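You operate a simulated robot arm through the tools that you are given. There is no shell and no other tool. Be economical: measure what you need, move in short steps, check, and stop when the job is done.

You are at the controls of a simulated two-armed robot. One attempt, no reset.

JOB
Wipe up the spill on the top of the steel bench with the cloth and put it back.

The check looks at the end state, three seconds after you hand in, the way a careful person would. Anything else that was tipped, shoved, dropped, spilled or broken makes it a failure. Flat cloth is picked up by pressing the open fingertips on it (5 to 10 N) and closing them slowly along it; thin cloth reads only 2 to 8 mm in the jaws.

ROBOT AND FRAMES
Two 7-joint arms with two-finger parallel grippers on one trunk, on a base that drives. Base frame: it is fixed to the floor where the robot stands at the start and does not move with it; the origin is under the middle of the robot, x ahead of it, y to its left, z up; the surface under the hand at the start is at about z = 0.86. Readings come in m, rad, newtons and seconds.
The left shoulder is at the start at [0.08, 0.131, 0.947], the right one opposite. With the tool pointing down near the work surface each hand reaches from about 0.4 to 0.86 m from the robot's upright axis, wherever it stands, measured 20 degrees to its own side. Payload 1.57 kg a hand.
The TCP of each hand is the grasp point between the finger pads, 0.03 m short of the fingertips. In the tool frame z runs along the fingers and y along their closing line. Largest opening 0.11 m; finger width 0.024, thickness 0.012; the body of the gripper, 0.048 by 0.112 m, starts 0.078 m behind the TCP.
Orientation is that of the tool frame in the base frame, as [roll, pitch, yaw] about the fixed x, y, z axes, in that order (R = Rz(yaw) Ry(pitch) Rx(roll)). With the fingers straight down and closing along the base's y, the tool's x points along the base's -x, its y along +y and its z along -z.

CONTROLS
- The arms move only by the tool arm_command. It takes "left_rows", "right_rows" or both (then of equal length, played together; a hand with none holds still); each is a list of rows, each a list of 3 entries, a list of its own where there are three numbers: the shift along the tool's x, y, z in units of 300 mm (1.0 is 300 mm), then the turn, a rotation vector about the tool's x, y, z in units of 120 degrees (1.0 is 120 degrees), then the opening, from 0 (shut) to 1 (fully open). In form: [[[x, y, z], [ax, ay, az], claw], ...]. A call has 1 to 12 rows; each row is the pose to reach, as a shift and turn from the pose commanded when the call began, along the tool's axes at that moment. A call with a number of a shift or a turn outside -1 to 1 is refused whole. A row lasts 0.2 s, in which the tool goes at most 0.05 m and 0.15 rad; a call with a longer step from one row to the next is refused whole, and so is a gripper value outside its range. A pose out of reach is approached as far as the arm can. The call stops where the force on the tool passes 40 N (or 10 N more than at its start, if that is more) or the arm is blocked; 0.2 s more then pass. Each finger travels about 0.108 m/s and halts on what it meets, pressing with about 40 N; the grip force reading is that of the motor and also rises with nothing between the fingers. The clock runs only during rows and for 0.2 s after the last one: add rows that repeat a pose to give the fingers time. The reply holds the time, the measured pose of the TCP, the force on the tool along the base axes, the opening and the grip force, in the units named above and with some noise, with the torque about the TCP (base axes, N m) and any sound that the robot's microphone picked up.
- Cameras (640 x 400 px; columns grow to the right, rows downward): "scene" is now at [-0.0585, 0.0343, 1.4189]; the picture's right is [0.38, -0.92, 0.00], its down [-0.52, -0.21, -0.83] and it looks along [0.76, 0.32, -0.56] (base axes); focal length 292 px, centre (320, 200). "left" rides on the left gripper at [0.07, -0.016, -0.141] in its tool frame; the picture's right is [0.23, 0.97, 0.00], its down [-0.86, 0.20, -0.48] and it looks along [-0.47, 0.11, 0.88] (tool axes); focal length 222 px, centre (320, 200). "right" rides on the right gripper at [0.07, 0.016, -0.141] in its tool frame; the picture's right is [-0.23, 0.97, 0.00], its down [-0.86, -0.20, -0.48] and it looks along [-0.47, -0.11, 0.88] (tool axes); focal length 222 px, centre (320, 200).
- snapshot(camera): a new picture of that camera. No time passes.
- roll_base(legs): drives the robot by 1 to 6 legs, each [ahead, left, turn to the left] in m, m and rad, along the robot's own axes; the way and the turn of a leg run together, so that a leg with both is an arc; at most 1.5 m and 3.142 rad a leg. The arms and the cameras ride along, it lands a little off, and it stops where it bumps. It gives what a move gives.
- pan_tilt(pan, tilt): turns the head with the scene camera to pan (to the left, within 1.902 rad either way) and tilt (down, from -0.506 to 1.204), counted from straight ahead of the robot. It gives what a move gives.
- probe_pixels(camera, pixels): for up to 12 pixels [column, row] of the newest picture of that camera ("zoom" is the newest enlarged one), the place [x, y, z] in the base frame of the surface seen there, good to about 0.002 m. No time passes.
- inspect(camera, box): a new picture of the part [left, top, right, bottom] of that camera's present view, enlarged. No time passes.
- hand_in(): hands the job in; it is judged then, once.

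Go step by step. Measure first, check grasps and placings, and put right what went wrong. The budget is 80 turns and 70 pictures, counting those below and the enlarged ones. Unless the task says otherwise, let go and move clear before handing in, and close with one line.

The tools are called after "Request:" as a command line: name --argument value ..., lists and objects as JSON in quotes. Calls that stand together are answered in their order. arm_command: Moves the arms, as the interface text tells. Its arguments: {"type":"object","properties":{"left_rows":{"type":"array"},"right_rows":{"type":"array"}},"required":[]} The other tools are called the same way: roll_base (legs) drives the base; pan_tilt (pan, tilt) turns the head that bears the scene camera; snapshot (camera) takes a picture; probe_pixels (camera, pixels) gives the place of the surface under pixels of a picture; inspect (camera, box) takes an enlarged picture of a part of a camera's view; hand_in () hands the job in.

At the start:

```text
time_s: 0.0
left_ee_pos: [0.5613, 0.4734, 1.1105]
left_tool_rot: [3.141, 0.0, 3.142]
left_force: [0.4, -0.6, -0.1]
left_moment: [0.02, -0.04, 0.02]
left_opening: 0.1098
left_finger_force: 0.0
right_ee_pos: [0.5102, -0.0425, 1.092]
right_tool_rot: [-3.141, 0.0, 3.141]
right_force: [-0.9, -0.2, 0.3]
right_moment: [0.0, 0.01, 0.0]
right_opening: 0.11
right_finger_force: 0.0
robot x, y, heading: [-0.0026, 0.0008, -0.003]
head pan, tilt: [0.394, 0.595]
```

scene: 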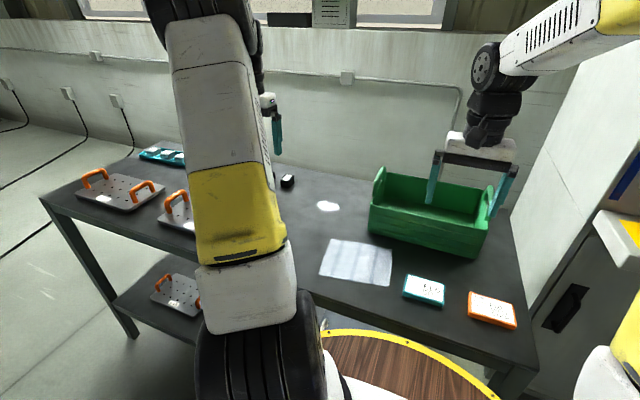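
right: 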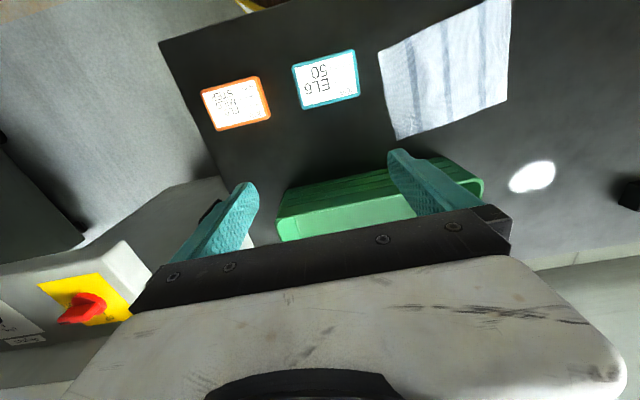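
left: 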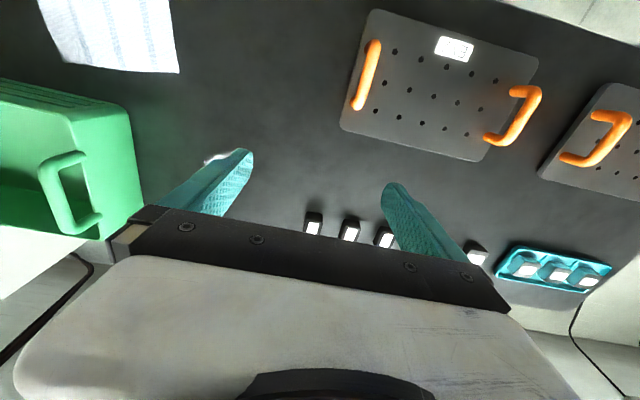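

The scene shows the cloth around (357,262) and a white spill at (327,206), with the green tray to the right of both. I'll measure these.

Request:
probe_pixels --camera "scene" --pixels '[[327, 206], [317, 207], [340, 208], [328, 201], [328, 212], [331, 239], [392, 248], [389, 285], [320, 274], [357, 262], [371, 205], [370, 232]]'

Request:
inspect --camera "scene" --box '[260, 160, 420, 300]'

Request:
probe_pixels --camera "right" --pixels '[[380, 50], [510, 2], [507, 100], [397, 138], [510, 180], [553, 175], [532, 162], [532, 192], [290, 210], [480, 180], [357, 75], [625, 195]]'

```text
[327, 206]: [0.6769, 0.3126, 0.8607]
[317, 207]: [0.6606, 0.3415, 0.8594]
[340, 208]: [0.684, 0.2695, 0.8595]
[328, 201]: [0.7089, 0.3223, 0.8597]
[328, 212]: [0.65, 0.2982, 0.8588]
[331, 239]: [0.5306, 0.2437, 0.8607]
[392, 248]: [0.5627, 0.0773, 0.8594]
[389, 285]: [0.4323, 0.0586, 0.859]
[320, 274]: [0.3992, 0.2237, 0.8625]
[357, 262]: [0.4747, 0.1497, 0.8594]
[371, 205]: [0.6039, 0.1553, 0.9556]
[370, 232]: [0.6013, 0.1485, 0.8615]
```

```text
2.86 times, centred on (340, 230) of scene
```

zoom: 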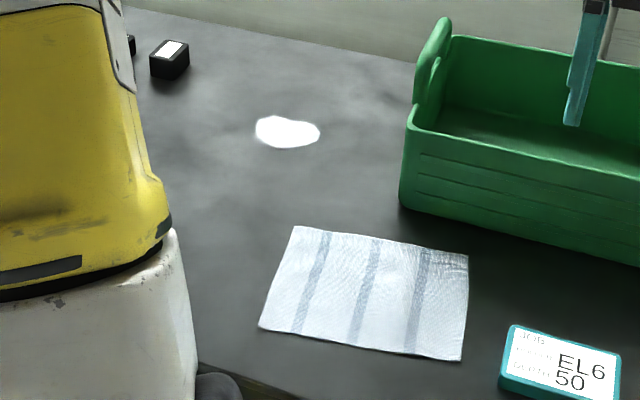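

```text
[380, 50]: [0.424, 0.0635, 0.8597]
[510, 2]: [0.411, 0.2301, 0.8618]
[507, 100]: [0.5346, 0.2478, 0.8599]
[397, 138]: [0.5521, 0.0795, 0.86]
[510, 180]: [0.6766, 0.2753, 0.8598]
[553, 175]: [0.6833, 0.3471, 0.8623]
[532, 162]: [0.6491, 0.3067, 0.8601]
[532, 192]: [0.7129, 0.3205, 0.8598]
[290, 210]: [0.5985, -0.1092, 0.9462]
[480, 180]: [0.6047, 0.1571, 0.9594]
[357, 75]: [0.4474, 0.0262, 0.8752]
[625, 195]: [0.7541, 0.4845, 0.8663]
```

The spill is at about (0.68, 0.31), roughly 6 × 8 cm. The cloth corners are about (0.41,0.23), (0.533,0.247), (0.555,0.078) and (0.428,0.062), and it lies flat at z 0.86. I'll bring the left hand over the cloth's left edge, away from the right hand.

Request:
arm_command --left_rows '[[[0.05, -0.146, 0], [0, 0, 0], 0.8], [[0.101, -0.292, 0], [0, 0, 0], 0.7], [[0.152, -0.438, 0], [0, 0, 0], 0.6], [[0.202, -0.585, 0], [0, 0, 0], 0.55], [[0.253, -0.731, 0], [0, 0, 0], 0.55], [[0.303, -0.877, 0], [0, 0, 0], 0.55], [[0.303, -0.877, 0.15], [0, 0, 0], 0.55], [[0.303, -0.877, 0.3], [0, 0, 0], 0.55], [[0.303, -0.877, 0.45], [0, 0, 0], 0.55], [[0.303, -0.877, 0.6], [0, 0, 0], 0.55]]'

Request:
snapshot --camera "left"

Request:
snapshot --camera "scene"

```text
time_s: 2.2
left_ee_pos: [0.4705, 0.2085, 0.9306]
left_tool_rot: [3.141, 0.0, 3.141]
left_force: [0.0, 0.9, -0.1]
left_moment: [0.02, 0.0, -0.01]
left_opening: 0.0604
left_finger_force: 0.0
right_ee_pos: [0.5108, -0.0433, 1.0912]
right_tool_rot: [3.142, -0.001, -3.141]
right_force: [-0.6, 0.5, -0.3]
right_moment: [0.01, -0.06, 0.02]
right_opening: 0.11
right_finger_force: 0.1
robot x, y, heading: [-0.0038, -0.003, 0.002]
head pan, tilt: [0.394, 0.595]
```

```text
65 pictures are left
```

left: 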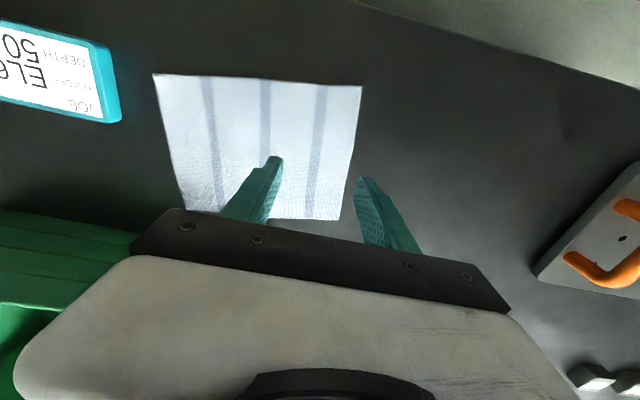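

```text
64 pictures are left
```

scene: 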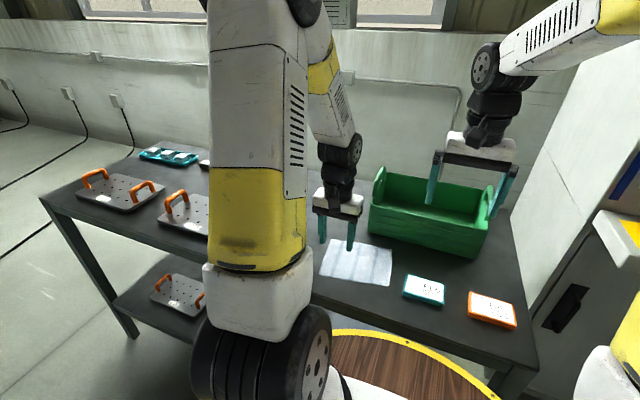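

The hand is free, but the left finger tip would land just on or outside the cloth's left edge (about (350,190) in the left picture). I'll shift 22 mm right and descend to just above the cloth.

Request:
arm_command --left_rows '[[[0, -0.073, 0], [0, 0, 0], 0.55], [[0, -0.073, 0.06], [0, 0, 0], 0.55], [[0, -0.073, 0.11], [0, 0, 0], 0.55], [[0, -0.073, 0.125], [0, 0, 0], 0.55]]'

Request:
inspect --camera "left" --box '[140, 60, 440, 250]'

```text
time_s: 3.2
left_ee_pos: [0.4706, 0.1866, 0.8925]
left_tool_rot: [3.141, 0.0, 3.141]
left_force: [-0.3, 0.1, 0.5]
left_moment: [0.01, 0.0, -0.01]
left_opening: 0.0605
left_finger_force: 0.1
right_ee_pos: [0.5099, -0.0429, 1.0919]
right_tool_rot: [3.14, -0.001, 3.141]
right_force: [-0.3, 0.4, -0.5]
right_moment: [-0.05, -0.01, 0.0]
right_opening: 0.1099
right_finger_force: 0.1
robot x, y, heading: [0.0005, -0.001, 0.0]
head pan, tilt: [0.394, 0.595]
```

```text
2.11 times, centred on (290, 155) of left
```

zoom: 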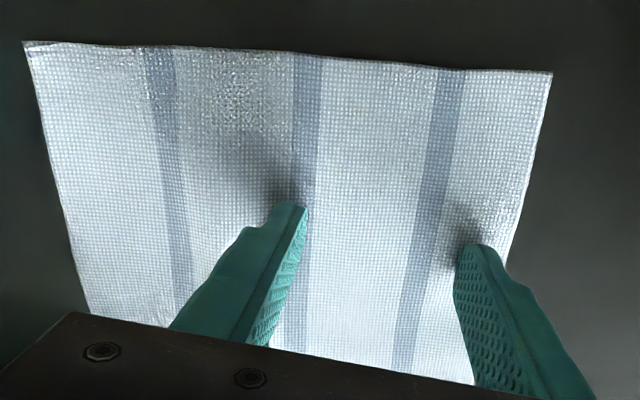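

Both tips are over the cloth, about 2–3 mm above it with no contact force. I'll lower in small steps to feel for contact.

Request:
arm_command --left_rows '[[[0, 0, 0.005], [0, 0, 0], 0.55], [[0, 0, 0.01], [0, 0, 0], 0.55], [[0, 0, 0.012], [0, 0, 0], 0.55], [[0, 0, 0.012], [0, 0, 0], 0.55]]'

```text
time_s: 4.2
left_ee_pos: [0.4707, 0.1881, 0.89]
left_tool_rot: [3.141, 0.004, -3.142]
left_force: [-0.9, 0.2, 38.0]
left_moment: [0.41, 0.14, 0.04]
left_opening: 0.0605
left_finger_force: 0.1
right_ee_pos: [0.5098, -0.0424, 1.0925]
right_tool_rot: [-3.14, 0.0, 3.141]
right_force: [0.1, -0.3, 0.3]
right_moment: [0.0, -0.01, 0.0]
right_opening: 0.1101
right_finger_force: 0.0
robot x, y, heading: [-0.0002, -0.0023, -0.0]
head pan, tilt: [0.394, 0.595]
```

Contact is stiff: 38 N already. I'll back off 1.5 mm and reread.

Request:
arm_command --left_rows '[[[0, 0, -0.005], [0, 0, 0], 0.55], [[0, 0, -0.005], [0, 0, 0], 0.55]]'

```text
time_s: 4.8
left_ee_pos: [0.4695, 0.188, 0.8903]
left_tool_rot: [-3.141, -0.001, -3.14]
left_force: [3.0, -0.2, 13.5]
left_moment: [0.34, -0.11, -0.06]
left_opening: 0.06
left_finger_force: 0.1
right_ee_pos: [0.51, -0.0434, 1.0922]
right_tool_rot: [-3.14, -0.002, -3.14]
right_force: [-0.7, 0.4, 0.2]
right_moment: [0.02, 0.03, -0.01]
right_opening: 0.1102
right_finger_force: 0.1
robot x, y, heading: [-0.003, -0.0026, -0.004]
head pan, tilt: [0.394, 0.595]
```

Stiffness is about 16 N/mm. I'll ease to about 8 N and close slowly along the cloth.

Request:
arm_command --left_rows '[[[0, 0, -0.0012], [0, 0, 0], 0.5], [[0, 0, -0.0012], [0, 0, 0], 0.45], [[0, 0, -0.0012], [0, 0, 0], 0.4], [[0, 0, -0.0012], [0, 0, 0], 0.35], [[0, 0, -0.0012], [0, 0, 0], 0.3], [[0, 0, -0.0012], [0, 0, 0], 0.25], [[0, 0, -0.0012], [0, 0, 0], 0.2], [[0, 0, -0.0012], [0, 0, 0], 0.15], [[0, 0, -0.0012], [0, 0, 0], 0.1], [[0, 0, -0.0012], [0, 0, 0], 0.05], [[0, 0, -0.0012], [0, 0, 0], 0], [[0, 0, -0.0012], [0, 0, 0], 0]]'

Request:
inspect --camera "left" --box '[140, 60, 440, 250]'

```text
time_s: 7.4
left_ee_pos: [0.4691, 0.1882, 0.8906]
left_tool_rot: [-3.141, 0.0, -3.141]
left_force: [0.0, 0.3, -0.1]
left_moment: [-0.01, 0.02, 0.02]
left_opening: 0.002
left_finger_force: 23.6
right_ee_pos: [0.5109, -0.0436, 1.0919]
right_tool_rot: [-3.141, 0.0, 3.14]
right_force: [-0.7, 0.5, -0.3]
right_moment: [-0.02, 0.01, -0.01]
right_opening: 0.1101
right_finger_force: 0.2
robot x, y, heading: [0.0028, -0.0021, 0.001]
head pan, tilt: [0.394, 0.595]
```

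```text
2.11 times, centred on (290, 155) of left
```

zoom: 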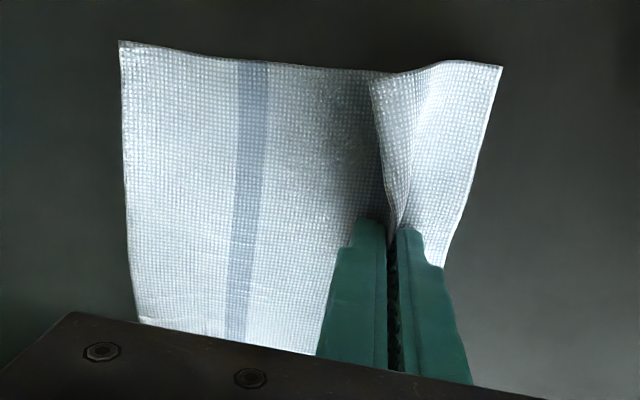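

The pinch reads 2 mm and a fold stands between the fingers. I'll lift 12 cm to check the hold.

Request:
arm_command --left_rows '[[[0, 0, -0.07], [0, 0, 0], 0], [[0, 0, -0.14], [0, 0, 0], 0], [[0, 0, -0.24], [0, 0, 0], 0], [[0, 0, -0.34], [0, 0, 0], 0], [[0, 0, -0.4], [0, 0, 0], 0]]'

Request:
snapshot --camera "left"

Request:
snapshot --camera "scene"

```text
time_s: 8.6
left_ee_pos: [0.4704, 0.1878, 1.0124]
left_tool_rot: [-3.141, -0.001, -3.142]
left_force: [0.2, 0.4, 0.1]
left_moment: [-0.02, 0.0, 0.0]
left_opening: 0.0021
left_finger_force: 23.5
right_ee_pos: [0.5105, -0.0436, 1.0918]
right_tool_rot: [-3.141, -0.001, -3.141]
right_force: [0.1, 0.3, 0.4]
right_moment: [0.03, -0.01, 0.02]
right_opening: 0.11
right_finger_force: 0.1
robot x, y, heading: [0.0032, 0.002, 0.001]
head pan, tilt: [0.394, 0.595]
```

```text
61 pictures are left
```

left: 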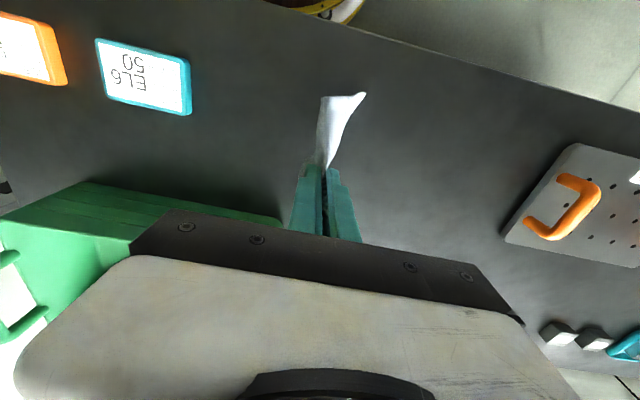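

```text
60 pictures are left
```

scene: 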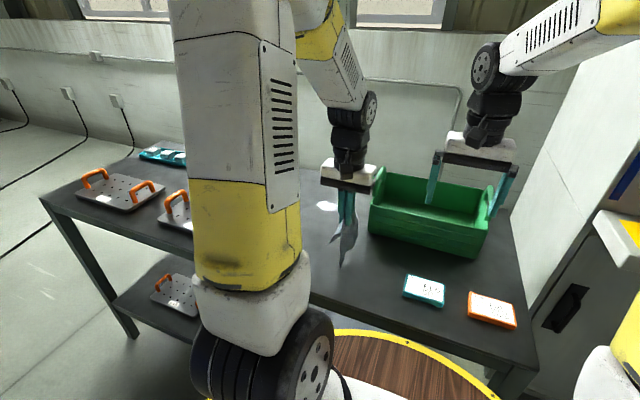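

The cloth is held, hanging in the jaws. I'll carry it over the spill and lower it to about 1 cm above contact.

Request:
arm_command --left_rows '[[[-0.117, 0.085, 0], [0, 0, 0], 0], [[-0.233, 0.169, 0], [0, 0, 0], 0], [[-0.35, 0.254, 0], [0, 0, 0], 0], [[-0.467, 0.338, 0], [0, 0, 0], 0], [[-0.583, 0.423, 0], [0, 0, 0], 0], [[-0.7, 0.48, 0], [0, 0, 0], 0], [[-0.7, 0.48, 0], [0, 0, 0], 0], [[-0.7, 0.48, 0.12], [0, 0, 0], 0], [[-0.7, 0.48, 0.24], [0, 0, 0], 0], [[-0.7, 0.48, 0.34], [0, 0, 0], 0], [[-0.7, 0.48, 0.37], [0, 0, 0], 0]]'

Request:
snapshot --camera "left"

Request:
snapshot --camera "scene"

```text
time_s: 11.0
left_ee_pos: [0.6803, 0.3316, 0.9003]
left_tool_rot: [3.141, 0.0, -3.141]
left_force: [-0.1, -0.9, 0.5]
left_moment: [0.02, 0.01, 0.02]
left_opening: 0.0023
left_finger_force: 23.2
right_ee_pos: [0.5102, -0.043, 1.0916]
right_tool_rot: [-3.141, 0.003, 3.141]
right_force: [0.0, 0.0, 0.3]
right_moment: [-0.03, -0.02, 0.01]
right_opening: 0.1097
right_finger_force: 0.0
robot x, y, heading: [0.0019, 0.0002, 0.003]
head pan, tilt: [0.394, 0.595]
```

```text
59 pictures are left
```

left: 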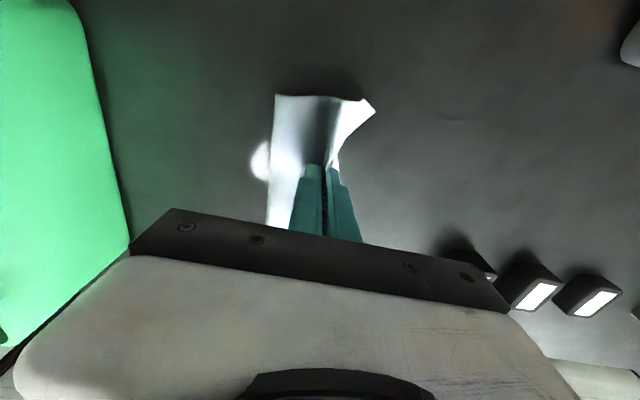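

```text
58 pictures are left
```

scene: 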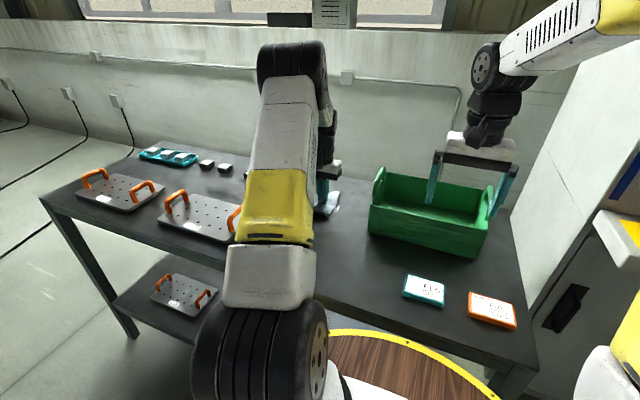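

The cloth is folded over the left part of the spill. I'll lower gently to press it on.

Request:
arm_command --left_rows '[[[0, 0, 0.02], [0, 0, 0], 0], [[0, 0, 0.03], [0, 0, 0], 0], [[0, 0, 0.034], [0, 0, 0], 0], [[0, 0, 0.034], [0, 0, 0], 0]]'

```text
time_s: 12.0
left_ee_pos: [0.6796, 0.3311, 0.8919]
left_tool_rot: [-3.141, 0.004, 3.141]
left_force: [-3.5, -0.5, 23.0]
left_moment: [-0.07, 0.05, -0.01]
left_opening: 0.0019
left_finger_force: 23.3
right_ee_pos: [0.5091, -0.0435, 1.0929]
right_tool_rot: [-3.141, 0.001, -3.141]
right_force: [0.2, -0.3, -0.1]
right_moment: [-0.03, -0.02, -0.01]
right_opening: 0.11
right_finger_force: 0.0
robot x, y, heading: [0.0013, -0.0004, -0.003]
head pan, tilt: [0.394, 0.595]
```

Force is 23 N. I'll ease to about 12 N and sweep back and forth over the spill.

Request:
arm_command --left_rows '[[[0, 0, -0.0022], [0, 0, 0], 0], [[0, -0.08, -0.0022], [0, 0, 0], 0], [[0, -0.16, -0.0022], [0, 0, 0], 0], [[0, -0.24, -0.0022], [0, 0, 0], 0], [[0.07, -0.24, -0.0022], [0, 0, 0], 0], [[0.07, -0.16, -0.0022], [0, 0, 0], 0], [[0.07, -0.08, -0.0022], [0, 0, 0], 0], [[0.07, 0, -0.0022], [0, 0, 0], 0], [[0.07, 0.08, -0.0022], [0, 0, 0], 0], [[0, 0.08, -0.0022], [0, 0, 0], 0], [[-0.07, 0.08, -0.0022], [0, 0, 0], 0], [[-0.07, 0, -0.0022], [0, 0, 0], 0]]'

Request:
snapshot --camera "left"

Request:
snapshot --camera "right"

```text
time_s: 14.6
left_ee_pos: [0.7016, 0.3347, 0.8917]
left_tool_rot: [3.14, 0.003, -3.14]
left_force: [0.2, 5.2, 19.0]
left_moment: [0.09, -0.01, -0.01]
left_opening: 0.002
left_finger_force: 23.8
right_ee_pos: [0.5102, -0.0427, 1.0914]
right_tool_rot: [-3.141, 0.0, 3.141]
right_force: [-0.9, 0.7, 0.1]
right_moment: [0.0, 0.03, 0.02]
right_opening: 0.11
right_finger_force: 0.0
robot x, y, heading: [0.0009, 0.0054, 0.009]
head pan, tilt: [0.394, 0.595]
```

```text
57 pictures are left
```

left: 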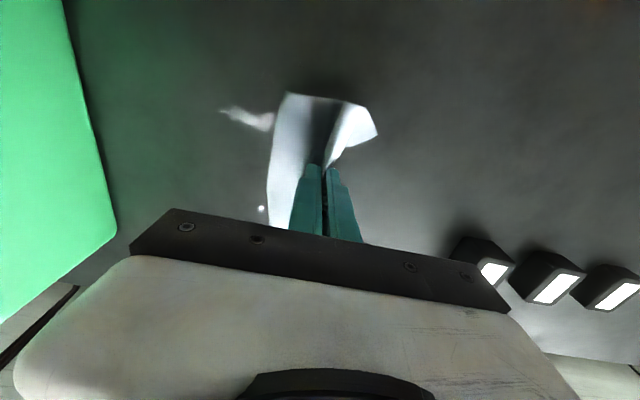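

```text
56 pictures are left
```

right: 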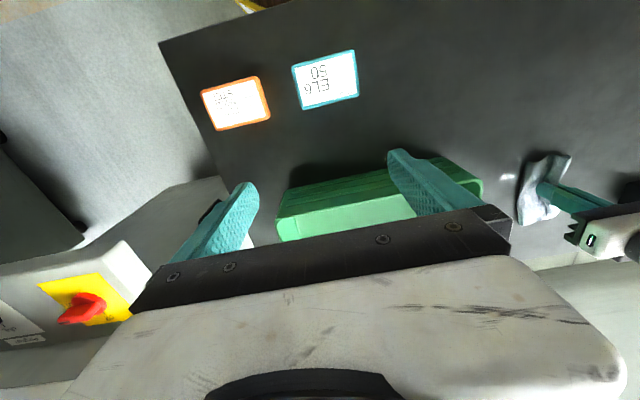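

Wiping works; remnants remain near (250,118) and (262,208) in the left picture. I'll continue the lanes.

Request:
arm_command --left_rows '[[[0, -0.08, 0], [0, 0, 0], 0], [[0, -0.16, 0], [0, 0, 0], 0], [[0, -0.25, 0], [0, 0, 0], 0], [[-0.06, -0.25, 0], [0, 0, 0], 0], [[-0.06, -0.16, 0], [0, 0, 0], 0], [[-0.06, -0.08, 0], [0, 0, 0], 0], [[-0.06, 0, 0], [0, 0, 0], 0]]'

Request:
snapshot --camera "left"

Request:
snapshot --camera "right"

```text
time_s: 16.2
left_ee_pos: [0.719, 0.3315, 0.8921]
left_tool_rot: [-3.141, -0.002, 3.141]
left_force: [-0.4, -5.8, 18.8]
left_moment: [-0.16, -0.06, -0.01]
left_opening: 0.002
left_finger_force: 23.8
right_ee_pos: [0.5088, -0.0436, 1.0923]
right_tool_rot: [-3.141, 0.001, -3.141]
right_force: [-0.5, -0.1, 0.0]
right_moment: [0.06, -0.02, 0.02]
right_opening: 0.11
right_finger_force: 0.1
robot x, y, heading: [0.0013, -0.0033, -0.001]
head pan, tilt: [0.394, 0.595]
```

```text
55 pictures are left
```

left: 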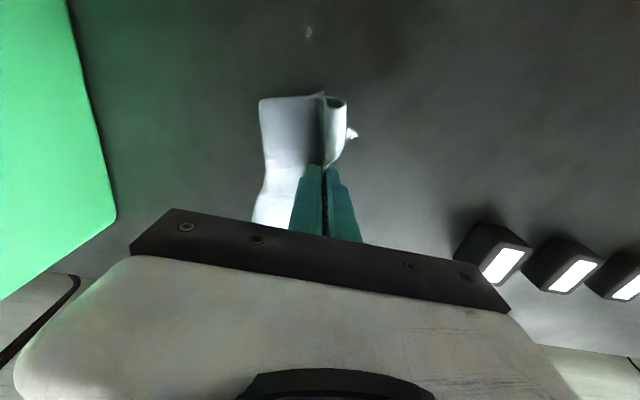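

```text
54 pictures are left
```

right: 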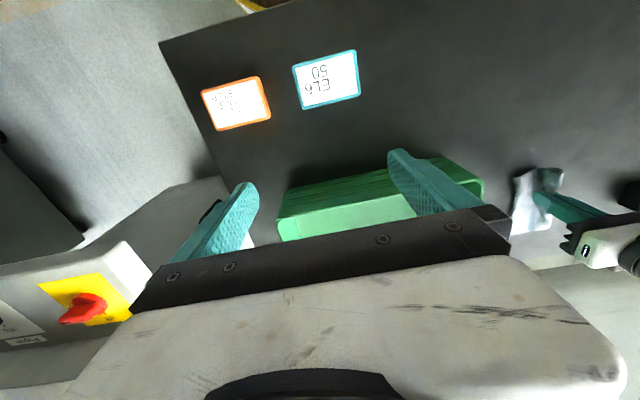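

Little is left: specks near (308,32) and (352,133). I'll probe them and lift to see the whole area.

Request:
probe_pixels --camera "left" --pixels '[[308, 32], [352, 133]]'

Request:
arm_command --left_rows '[[[0, 0, -0.12], [0, 0, 0], 0], [[0, 0, -0.27], [0, 0, 0], 0], [[0, 0, -0.42], [0, 0, 0], 0], [[0, 0.15, -0.5], [0, 0, 0], 0], [[0, 0.3, -0.5], [0, 0, 0], 0], [[0, 0.4, -0.5], [0, 0, 0], 0]]'

Request:
snapshot --camera "left"

Request:
inspect --camera "right" --box '[440, 90, 640, 220]'

Request:
inspect --camera "left" --box '[120, 40, 360, 200]'

```text
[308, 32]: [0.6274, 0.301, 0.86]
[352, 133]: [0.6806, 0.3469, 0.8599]
```

```text
refused: row 4 steps farther than a row can; nothing moved
```

```text
53 pictures are left
```

left: 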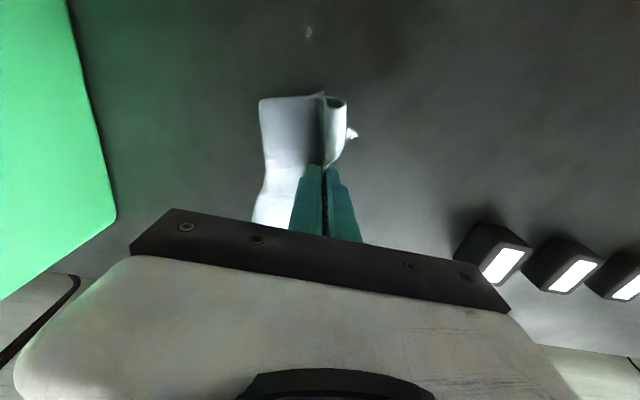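

```text
3.08 times, centred on (540, 155) of right
```

zoom: 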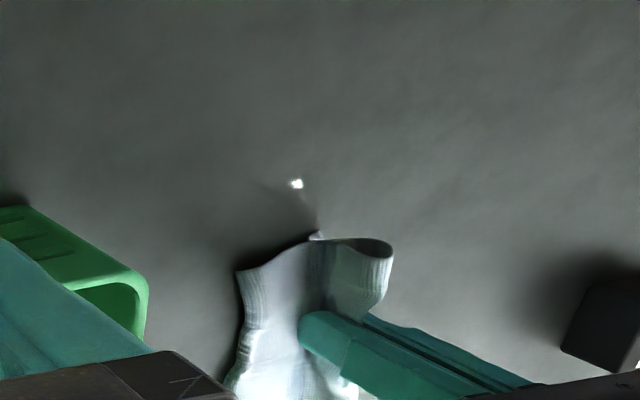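

```text
2.50 times, centred on (240, 120) of left
```

zoom: 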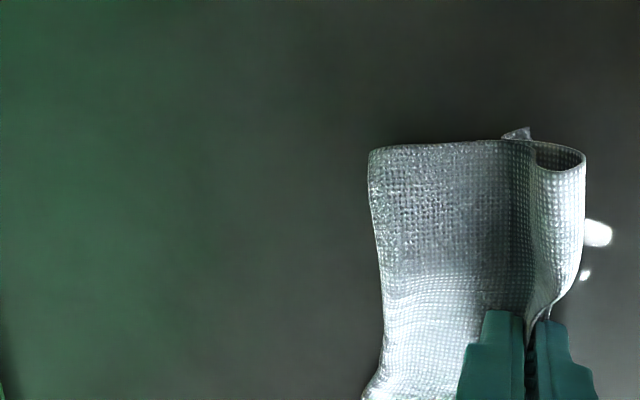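

The move was refused because row 4 was too long. I'll redo the lift with smaller steps.

Request:
arm_command --left_rows '[[[0, 0, -0.12], [0, 0, 0], 0], [[0, 0, -0.25], [0, 0, 0], 0], [[0, 0, -0.38], [0, 0, 0], 0], [[0, 0, -0.5], [0, 0, 0], 0], [[0, 0.13, -0.5], [0, 0, 0], 0], [[0, 0.26, -0.5], [0, 0, 0], 0], [[0, 0.4, -0.5], [0, 0, 0], 0]]'

Request:
snapshot --camera "left"

Request:
inspect --camera "right" --box '[440, 90, 640, 220]'

```text
time_s: 17.8
left_ee_pos: [0.7197, 0.4496, 1.0432]
left_tool_rot: [3.142, 0.001, 3.141]
left_force: [-0.1, -0.3, 0.1]
left_moment: [0.04, 0.0, 0.01]
left_opening: 0.002
left_finger_force: 23.7
right_ee_pos: [0.5094, -0.0445, 1.0916]
right_tool_rot: [3.141, 0.0, -3.141]
right_force: [-0.2, -0.2, -0.3]
right_moment: [0.05, 0.02, 0.02]
right_opening: 0.1103
right_finger_force: 0.1
robot x, y, heading: [0.0016, -0.0019, -0.002]
head pan, tilt: [0.394, 0.595]
```

```text
50 pictures are left
```

left: 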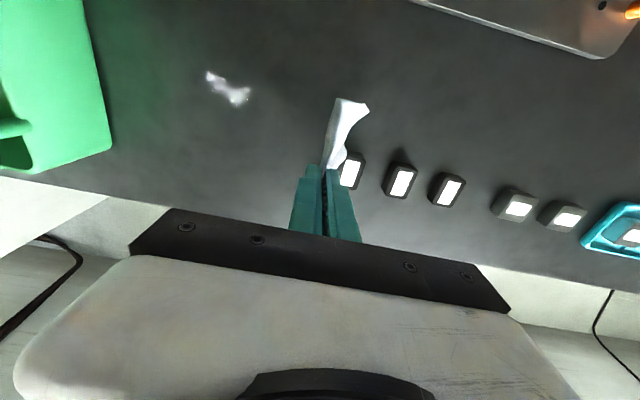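

```text
3.08 times, centred on (540, 155) of right
```

zoom: 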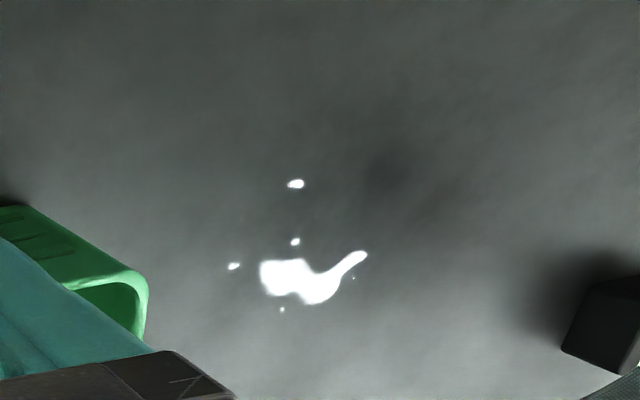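

A patch and a few specks remain. I'll locate them.

Request:
probe_pixels --camera "zoom" --pixels '[[296, 184], [295, 241], [234, 266], [282, 309], [265, 275], [318, 300], [364, 254], [300, 262], [318, 272], [353, 278], [335, 280]]'

```text
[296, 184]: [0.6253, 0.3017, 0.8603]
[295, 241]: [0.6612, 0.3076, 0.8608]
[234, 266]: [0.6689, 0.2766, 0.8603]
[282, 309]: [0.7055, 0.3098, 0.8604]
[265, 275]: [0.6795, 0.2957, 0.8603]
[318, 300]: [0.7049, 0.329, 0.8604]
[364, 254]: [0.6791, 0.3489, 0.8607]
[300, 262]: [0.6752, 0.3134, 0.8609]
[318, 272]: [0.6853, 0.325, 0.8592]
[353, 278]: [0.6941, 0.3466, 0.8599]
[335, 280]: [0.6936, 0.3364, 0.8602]
```

I'll reposition to the near side of the patch and wipe with dense strokes along x.

Request:
arm_command --left_rows '[[[0.083, -0.087, 0], [0, 0, 0], 0], [[0.167, -0.175, 0], [0, 0, 0], 0], [[0.25, -0.262, 0], [0, 0, 0], 0], [[0.333, -0.349, 0], [0, 0, 0], 0], [[0.333, -0.349, 0.15], [0, 0, 0], 0], [[0.333, -0.349, 0.3], [0, 0, 0], 0], [[0.333, -0.349, 0.43], [0, 0, 0], 0], [[0.333, -0.349, 0.48], [0, 0, 0], 0], [[0.333, -0.349, 0.495], [0, 0, 0], 0], [[0.333, -0.349, 0.499], [0, 0, 0], 0]]'

Request:
inspect --camera "right" --box '[440, 90, 640, 220]'

```text
time_s: 20.0
left_ee_pos: [0.6174, 0.3483, 0.8942]
left_tool_rot: [-3.141, 0.0, 3.14]
left_force: [-3.6, -0.7, 17.4]
left_moment: [-0.08, 0.03, 0.02]
left_opening: 0.002
left_finger_force: 23.3
right_ee_pos: [0.5105, -0.0426, 1.093]
right_tool_rot: [-3.141, 0.002, 3.141]
right_force: [-0.1, -0.5, 0.3]
right_moment: [-0.02, 0.04, 0.05]
right_opening: 0.1102
right_finger_force: 0.1
robot x, y, heading: [0.0006, 0.0011, -0.004]
head pan, tilt: [0.394, 0.595]
```

```text
3.08 times, centred on (540, 155) of right
```

zoom: 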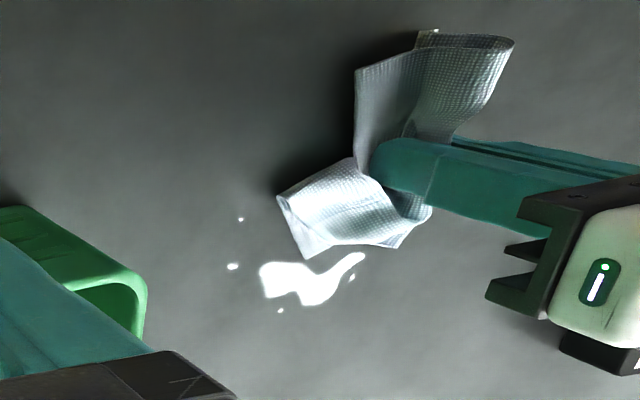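

The cloth is now bunched under the fingers. I'll sweep strokes along x over the patch at y = 0.345, 0.325 and 0.305.

Request:
arm_command --left_rows '[[[-0.09, 0, 0], [0, 0, 0], 0], [[-0.18, 0, 0], [0, 0, 0], 0], [[-0.27, 0, 0], [0, 0, 0], 0], [[-0.36, 0, 0], [0, 0, 0], 0], [[-0.36, -0.06, 0], [0, 0, 0], 0], [[-0.27, -0.06, 0], [0, 0, 0], 0], [[-0.18, -0.06, 0], [0, 0, 0], 0], [[-0.09, -0.06, 0], [0, 0, 0], 0], [[-0.09, -0.12, 0], [0, 0, 0], 0], [[-0.18, -0.12, 0], [0, 0, 0], 0], [[-0.27, -0.12, 0], [0, 0, 0], 0], [[-0.36, -0.12, 0], [0, 0, 0], 0]]'

Request:
inspect --camera "right" --box '[440, 90, 640, 220]'

Request:
snapshot --camera "left"

```text
time_s: 22.6
left_ee_pos: [0.7263, 0.3117, 0.8924]
left_tool_rot: [3.14, 0.001, 3.141]
left_force: [-7.2, 0.1, 22.3]
left_moment: [-0.12, 0.16, -0.02]
left_opening: 0.0018
left_finger_force: 23.4
right_ee_pos: [0.5089, -0.0426, 1.0918]
right_tool_rot: [-3.141, 0.0, -3.141]
right_force: [0.5, 0.4, 0.7]
right_moment: [-0.01, -0.02, 0.0]
right_opening: 0.11
right_finger_force: 0.1
robot x, y, heading: [-0.0, 0.0004, -0.001]
head pan, tilt: [0.394, 0.595]
```

```text
3.08 times, centred on (540, 155) of right
```

zoom: 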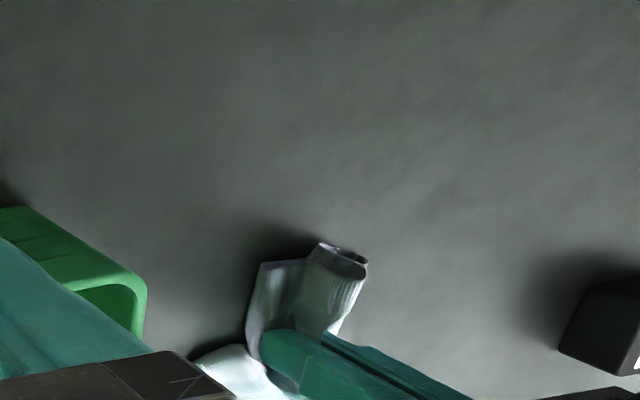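

```text
46 pictures are left
```

left: 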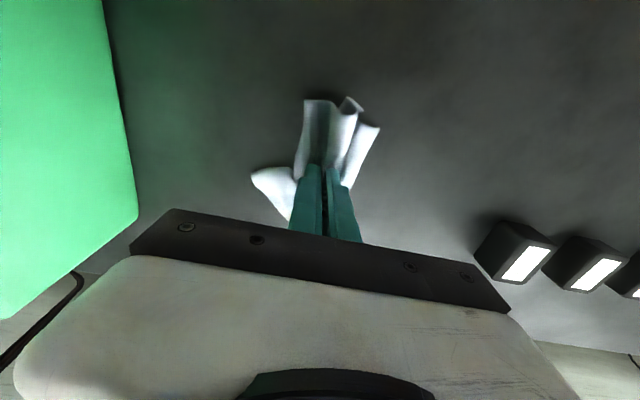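

The visible area looks clean. One more stroke back at y ≈ 0.28, then lift and look.

Request:
arm_command --left_rows '[[[0, -0.08, 0], [0, 0, 0], 0], [[0.09, -0.08, 0], [0, 0, 0], 0], [[0.18, -0.08, 0], [0, 0, 0], 0], [[0.27, -0.08, 0], [0, 0, 0], 0], [[0.36, -0.08, 0], [0, 0, 0], 0], [[0.36, -0.08, -0.1], [0, 0, 0], 0], [[0.36, -0.08, -0.2], [0, 0, 0], 0], [[0.38, -0.08, -0.35], [0, 0, 0], 0], [[0.4, -0.08, -0.5], [0, 0, 0], 0], [[0.4, -0.08, -0.62], [0, 0, 0], 0]]'

Request:
inspect --camera "right" --box '[440, 90, 640, 220]'

Request:
snapshot --camera "left"

Request:
snapshot --camera "scene"

```text
time_s: 24.8
left_ee_pos: [0.6076, 0.2849, 1.0771]
left_tool_rot: [-3.141, -0.001, -3.141]
left_force: [-0.3, -0.2, -0.6]
left_moment: [-0.02, 0.03, 0.02]
left_opening: 0.0019
left_finger_force: 23.4
right_ee_pos: [0.51, -0.0436, 1.0927]
right_tool_rot: [-3.14, 0.0, -3.14]
right_force: [-0.1, 0.0, -0.6]
right_moment: [-0.01, 0.02, 0.0]
right_opening: 0.1099
right_finger_force: 0.1
robot x, y, heading: [0.0001, 0.0008, 0.004]
head pan, tilt: [0.394, 0.595]
```

```text
3.08 times, centred on (540, 155) of right
```

zoom: 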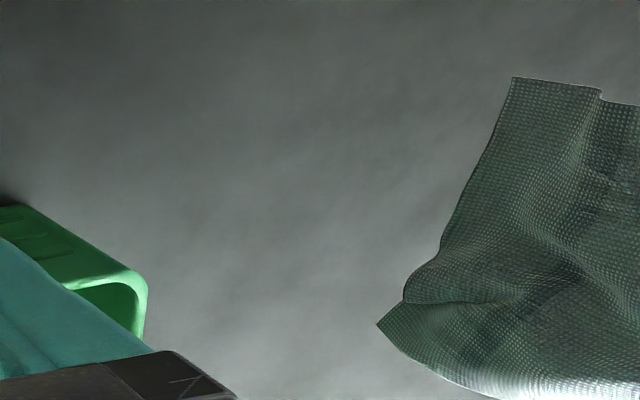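

```text
44 pictures are left
```

left: 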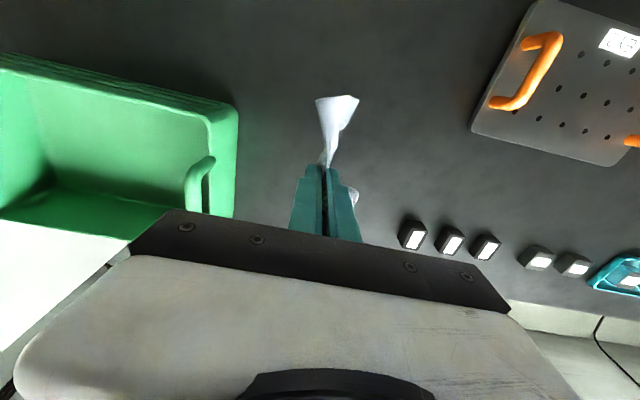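

```text
43 pictures are left
```

scene: 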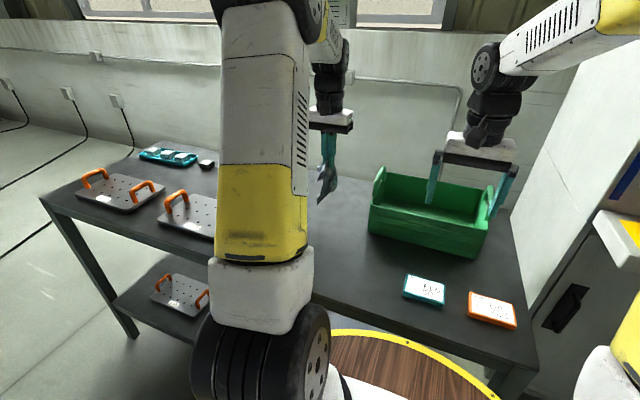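

The surface looks clean. Before laying the cloth at its old place, the right hand should move a bit out of the way, so I'll check what stands on its right.

Request:
snapshot --camera "right"

Request:
probe_pixels --camera "right" --pixels '[[100, 245], [60, 270], [20, 265], [140, 250], [190, 190], [60, 210], [85, 310], [120, 100], [540, 130], [245, 95]]'

Request:
probe_pixels --camera "scene" --pixels '[[560, 150], [620, 220], [600, 260], [540, 250], [560, 60], [632, 120]]'

```text
42 pictures are left
```

right: 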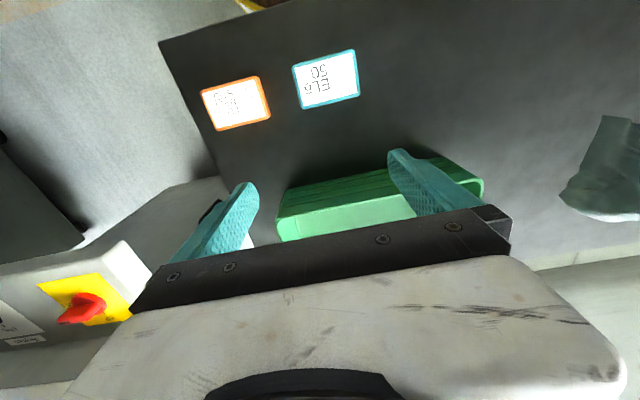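

```text
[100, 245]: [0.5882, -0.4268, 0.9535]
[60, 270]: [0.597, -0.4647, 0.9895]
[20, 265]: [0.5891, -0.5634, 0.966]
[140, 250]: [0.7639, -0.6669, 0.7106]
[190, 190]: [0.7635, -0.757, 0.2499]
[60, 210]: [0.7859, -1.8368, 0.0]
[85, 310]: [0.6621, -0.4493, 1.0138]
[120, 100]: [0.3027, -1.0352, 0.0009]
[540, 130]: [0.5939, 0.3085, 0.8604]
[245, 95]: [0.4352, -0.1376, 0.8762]
```

```text
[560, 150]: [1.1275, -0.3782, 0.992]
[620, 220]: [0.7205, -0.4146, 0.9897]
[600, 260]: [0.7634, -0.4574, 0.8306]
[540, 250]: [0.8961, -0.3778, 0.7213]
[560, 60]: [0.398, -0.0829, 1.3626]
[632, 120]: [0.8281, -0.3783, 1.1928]
```

The nearest obstacle on the right is at y ≈ -0.38, so moving the right hand 10 cm right is safe. I'll do that while bringing the left hand over the cloth's old right edge.

Request:
arm_command --right_rows '[[[0, -0.06, 0], [0, 0, 0], 1], [[0, -0.12, 0], [0, 0, 0], 1], [[0, -0.18, 0], [0, 0, 0], 1], [[0, -0.24, 0], [0, 0, 0], 1], [[0, -0.3, 0], [0, 0, 0], 1], [[0, -0.34, 0], [0, 0, 0], 1], [[0, -0.34, 0], [0, 0, 0], 1], [[0, -0.34, 0], [0, 0, 0], 1], [[0, -0.34, 0], [0, 0, 0], 1]]' --left_rows '[[[0, 0, 0], [0, 0, 0], 0], [[0.074, -0.1, 0], [0, 0, 0], 0], [[0.148, -0.2, 0], [0, 0, 0], 0], [[0.222, -0.3, 0], [0, 0, 0], 0], [[0.295, -0.4, 0], [0, 0, 0], 0], [[0.369, -0.5, 0], [0, 0, 0], 0], [[0.442, -0.6, 0], [0, 0, 0], 0], [[0.442, -0.6, 0], [0, 0, 0], 0], [[0.442, -0.6, 0.1], [0, 0, 0], 0]]'

Request:
snapshot --camera "scene"

Request:
snapshot --camera "right"

```text
time_s: 26.8
left_ee_pos: [0.4757, 0.1062, 1.0483]
left_tool_rot: [-3.141, 0.0, 3.141]
left_force: [-1.1, 0.5, 0.8]
left_moment: [0.0, -0.04, 0.0]
left_opening: 0.0018
left_finger_force: 23.7
right_ee_pos: [0.5101, -0.146, 1.0917]
right_tool_rot: [3.141, -0.001, 3.141]
right_force: [-0.7, 0.1, 0.2]
right_moment: [0.01, -0.03, 0.0]
right_opening: 0.1099
right_finger_force: 0.0
robot x, y, heading: [-0.0006, 0.002, -0.0]
head pan, tilt: [0.394, 0.595]
```

```text
41 pictures are left
```

scene: 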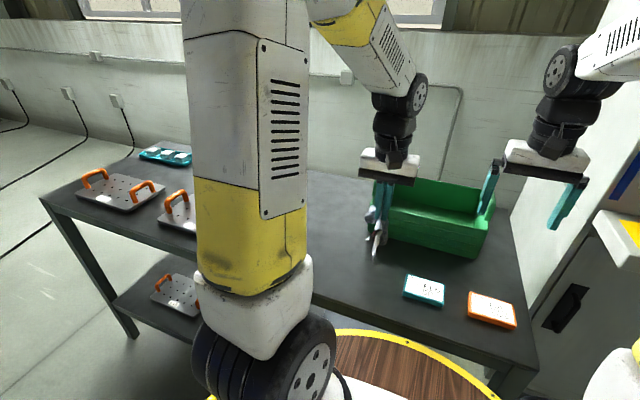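

```text
40 pictures are left
```

right: 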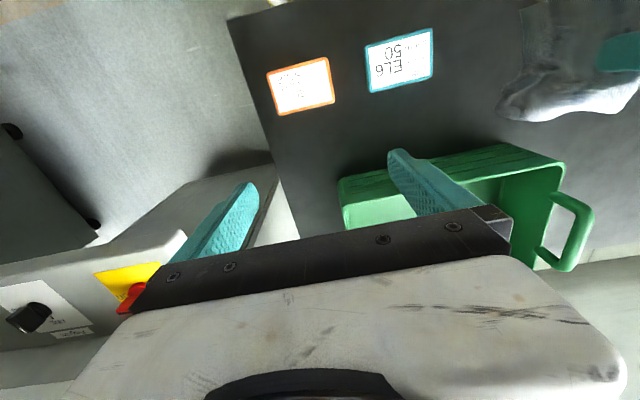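

Clear on all sides. I'll lay the cloth: touch its lower end near y 0.08 and come down while moving left.

Request:
arm_command --left_rows '[[[0, -0.07, 0.07], [0, 0, 0], 0], [[0, -0.07, 0.138], [0, 0, 0], 0], [[0, -0.07, 0.138], [0, 0, 0], 0], [[0, -0.01, 0.165], [0, 0, 0], 0], [[0, 0.046, 0.194], [0, 0, 0], 0], [[0, 0.09, 0.23], [0, 0, 0], 0], [[0, 0.129, 0.261], [0, 0, 0], 0], [[0, 0.186, 0.328], [0, 0, 0], 0], [[0, 0.233, 0.394], [0, 0, 0], 0], [[0, 0.263, 0.461], [0, 0, 0], 0], [[0, 0.279, 0.501], [0, 0, 0], 0], [[0, 0.279, 0.501], [0, 0, 0], 0]]'

Request:
snapshot --camera "left"

Request:
snapshot --camera "scene"

```text
time_s: 29.4
left_ee_pos: [0.4738, 0.1904, 0.8967]
left_tool_rot: [-3.142, 0.0, -3.141]
left_force: [-0.2, -0.3, 0.0]
left_moment: [0.0, -0.01, 0.01]
left_opening: 0.0019
left_finger_force: 23.8
right_ee_pos: [0.5099, -0.1461, 1.093]
right_tool_rot: [3.141, 0.001, -3.14]
right_force: [-0.8, -0.4, -0.6]
right_moment: [0.01, 0.03, -0.03]
right_opening: 0.1098
right_finger_force: 0.1
robot x, y, heading: [0.0017, -0.0024, 0.001]
head pan, tilt: [0.394, 0.595]
```

```text
39 pictures are left
```

left: 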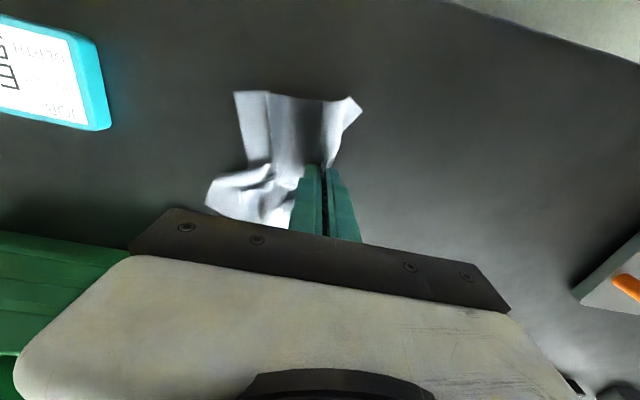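

```text
38 pictures are left
```

scene: 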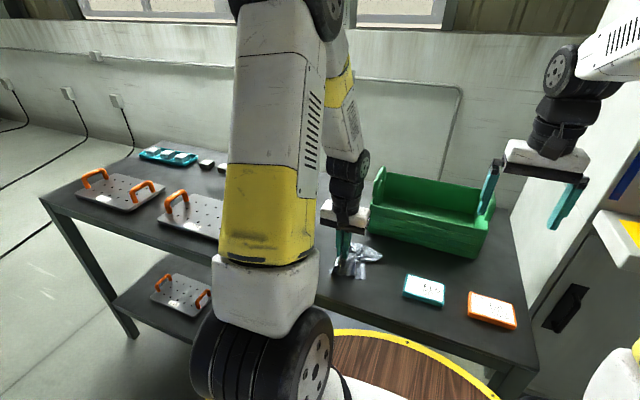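

The cloth is laid but rumpled, in its old place. I'll release, lift straight up, and look.

Request:
arm_command --left_rows '[[[0, 0, 0], [0, 0, 0], 0.12], [[0, 0, 0], [0, 0, 0], 0.25], [[0, 0, 0], [0, 0, 0], 0.35], [[0, 0, -0.06], [0, 0, 0], 0.35], [[0, 0, -0.2], [0, 0, 0], 0.35], [[0, 0, -0.34], [0, 0, 0], 0.35], [[0, 0.12, -0.4], [0, 0, 0], 0.35], [[0, 0.27, -0.4], [0, 0, 0], 0.35], [[0, 0.42, -0.4], [0, 0, 0], 0.35]]'

Request:
snapshot --camera "left"

Request:
snapshot --camera "scene"

Request:
inspect --camera "scene" --box '[290, 160, 450, 300]'

```text
time_s: 31.4
left_ee_pos: [0.4755, 0.3163, 1.0179]
left_tool_rot: [-3.141, 0.001, 3.141]
left_force: [0.5, 0.2, 0.2]
left_moment: [0.01, -0.01, 0.0]
left_opening: 0.0385
left_finger_force: 0.0
right_ee_pos: [0.5079, -0.1455, 1.0932]
right_tool_rot: [-3.14, -0.001, -3.141]
right_force: [0.1, 0.2, 0.0]
right_moment: [0.05, 0.04, 0.0]
right_opening: 0.1101
right_finger_force: 0.0
robot x, y, heading: [0.0005, -0.0003, 0.002]
head pan, tilt: [0.394, 0.595]
```

```text
37 pictures are left
```

left: 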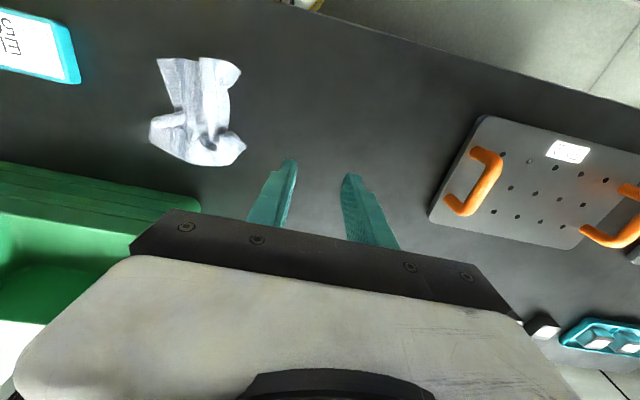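

```text
36 pictures are left
```

scene: 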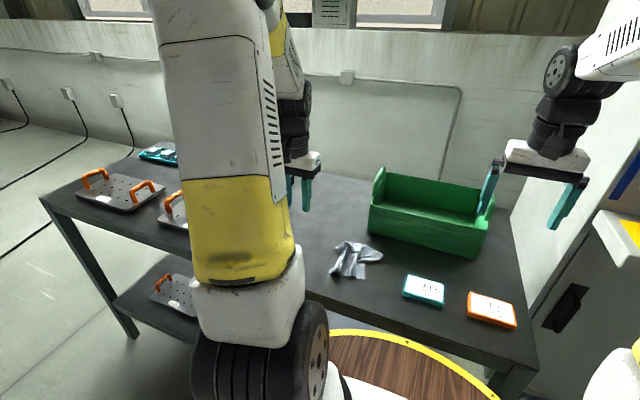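

```text
2.86 times, centred on (370, 230) of scene
```

zoom: 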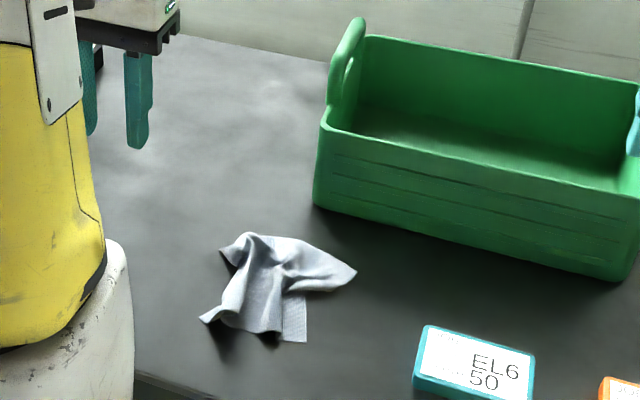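

The spill is gone and the cloth lies crumpled around its old place. I'll measure its extent.

Request:
probe_pixels --camera "zoom" --pixels '[[245, 237], [355, 272], [300, 340], [204, 318], [275, 285], [300, 265], [240, 290], [320, 270], [225, 250]]'

Request:
inspect --camera "left" --box '[130, 40, 280, 180]'

Request:
inspect --camera "scene" --box '[280, 170, 380, 250]'

```text
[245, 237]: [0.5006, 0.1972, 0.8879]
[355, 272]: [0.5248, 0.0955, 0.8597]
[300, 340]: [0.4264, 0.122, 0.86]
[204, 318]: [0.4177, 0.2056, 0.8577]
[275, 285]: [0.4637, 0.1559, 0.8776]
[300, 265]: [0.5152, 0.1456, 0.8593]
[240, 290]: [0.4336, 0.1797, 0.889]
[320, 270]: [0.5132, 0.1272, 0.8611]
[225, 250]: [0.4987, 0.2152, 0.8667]
```

```text
2.86 times, centred on (205, 110) of left
```

zoom: 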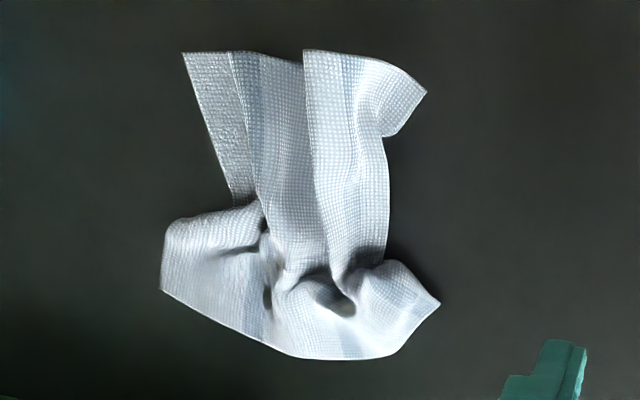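

```text
5.00 times, centred on (330, 210) of scene
```

zoom: 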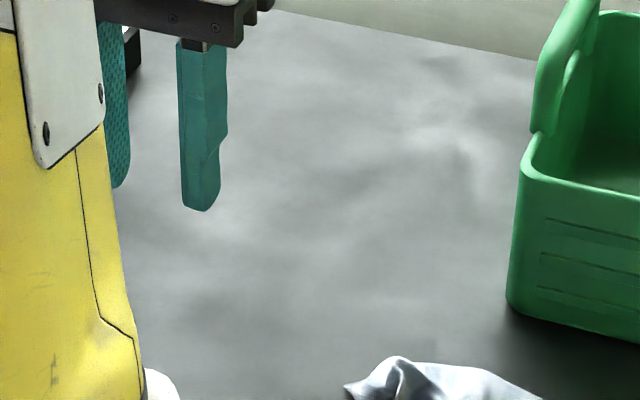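

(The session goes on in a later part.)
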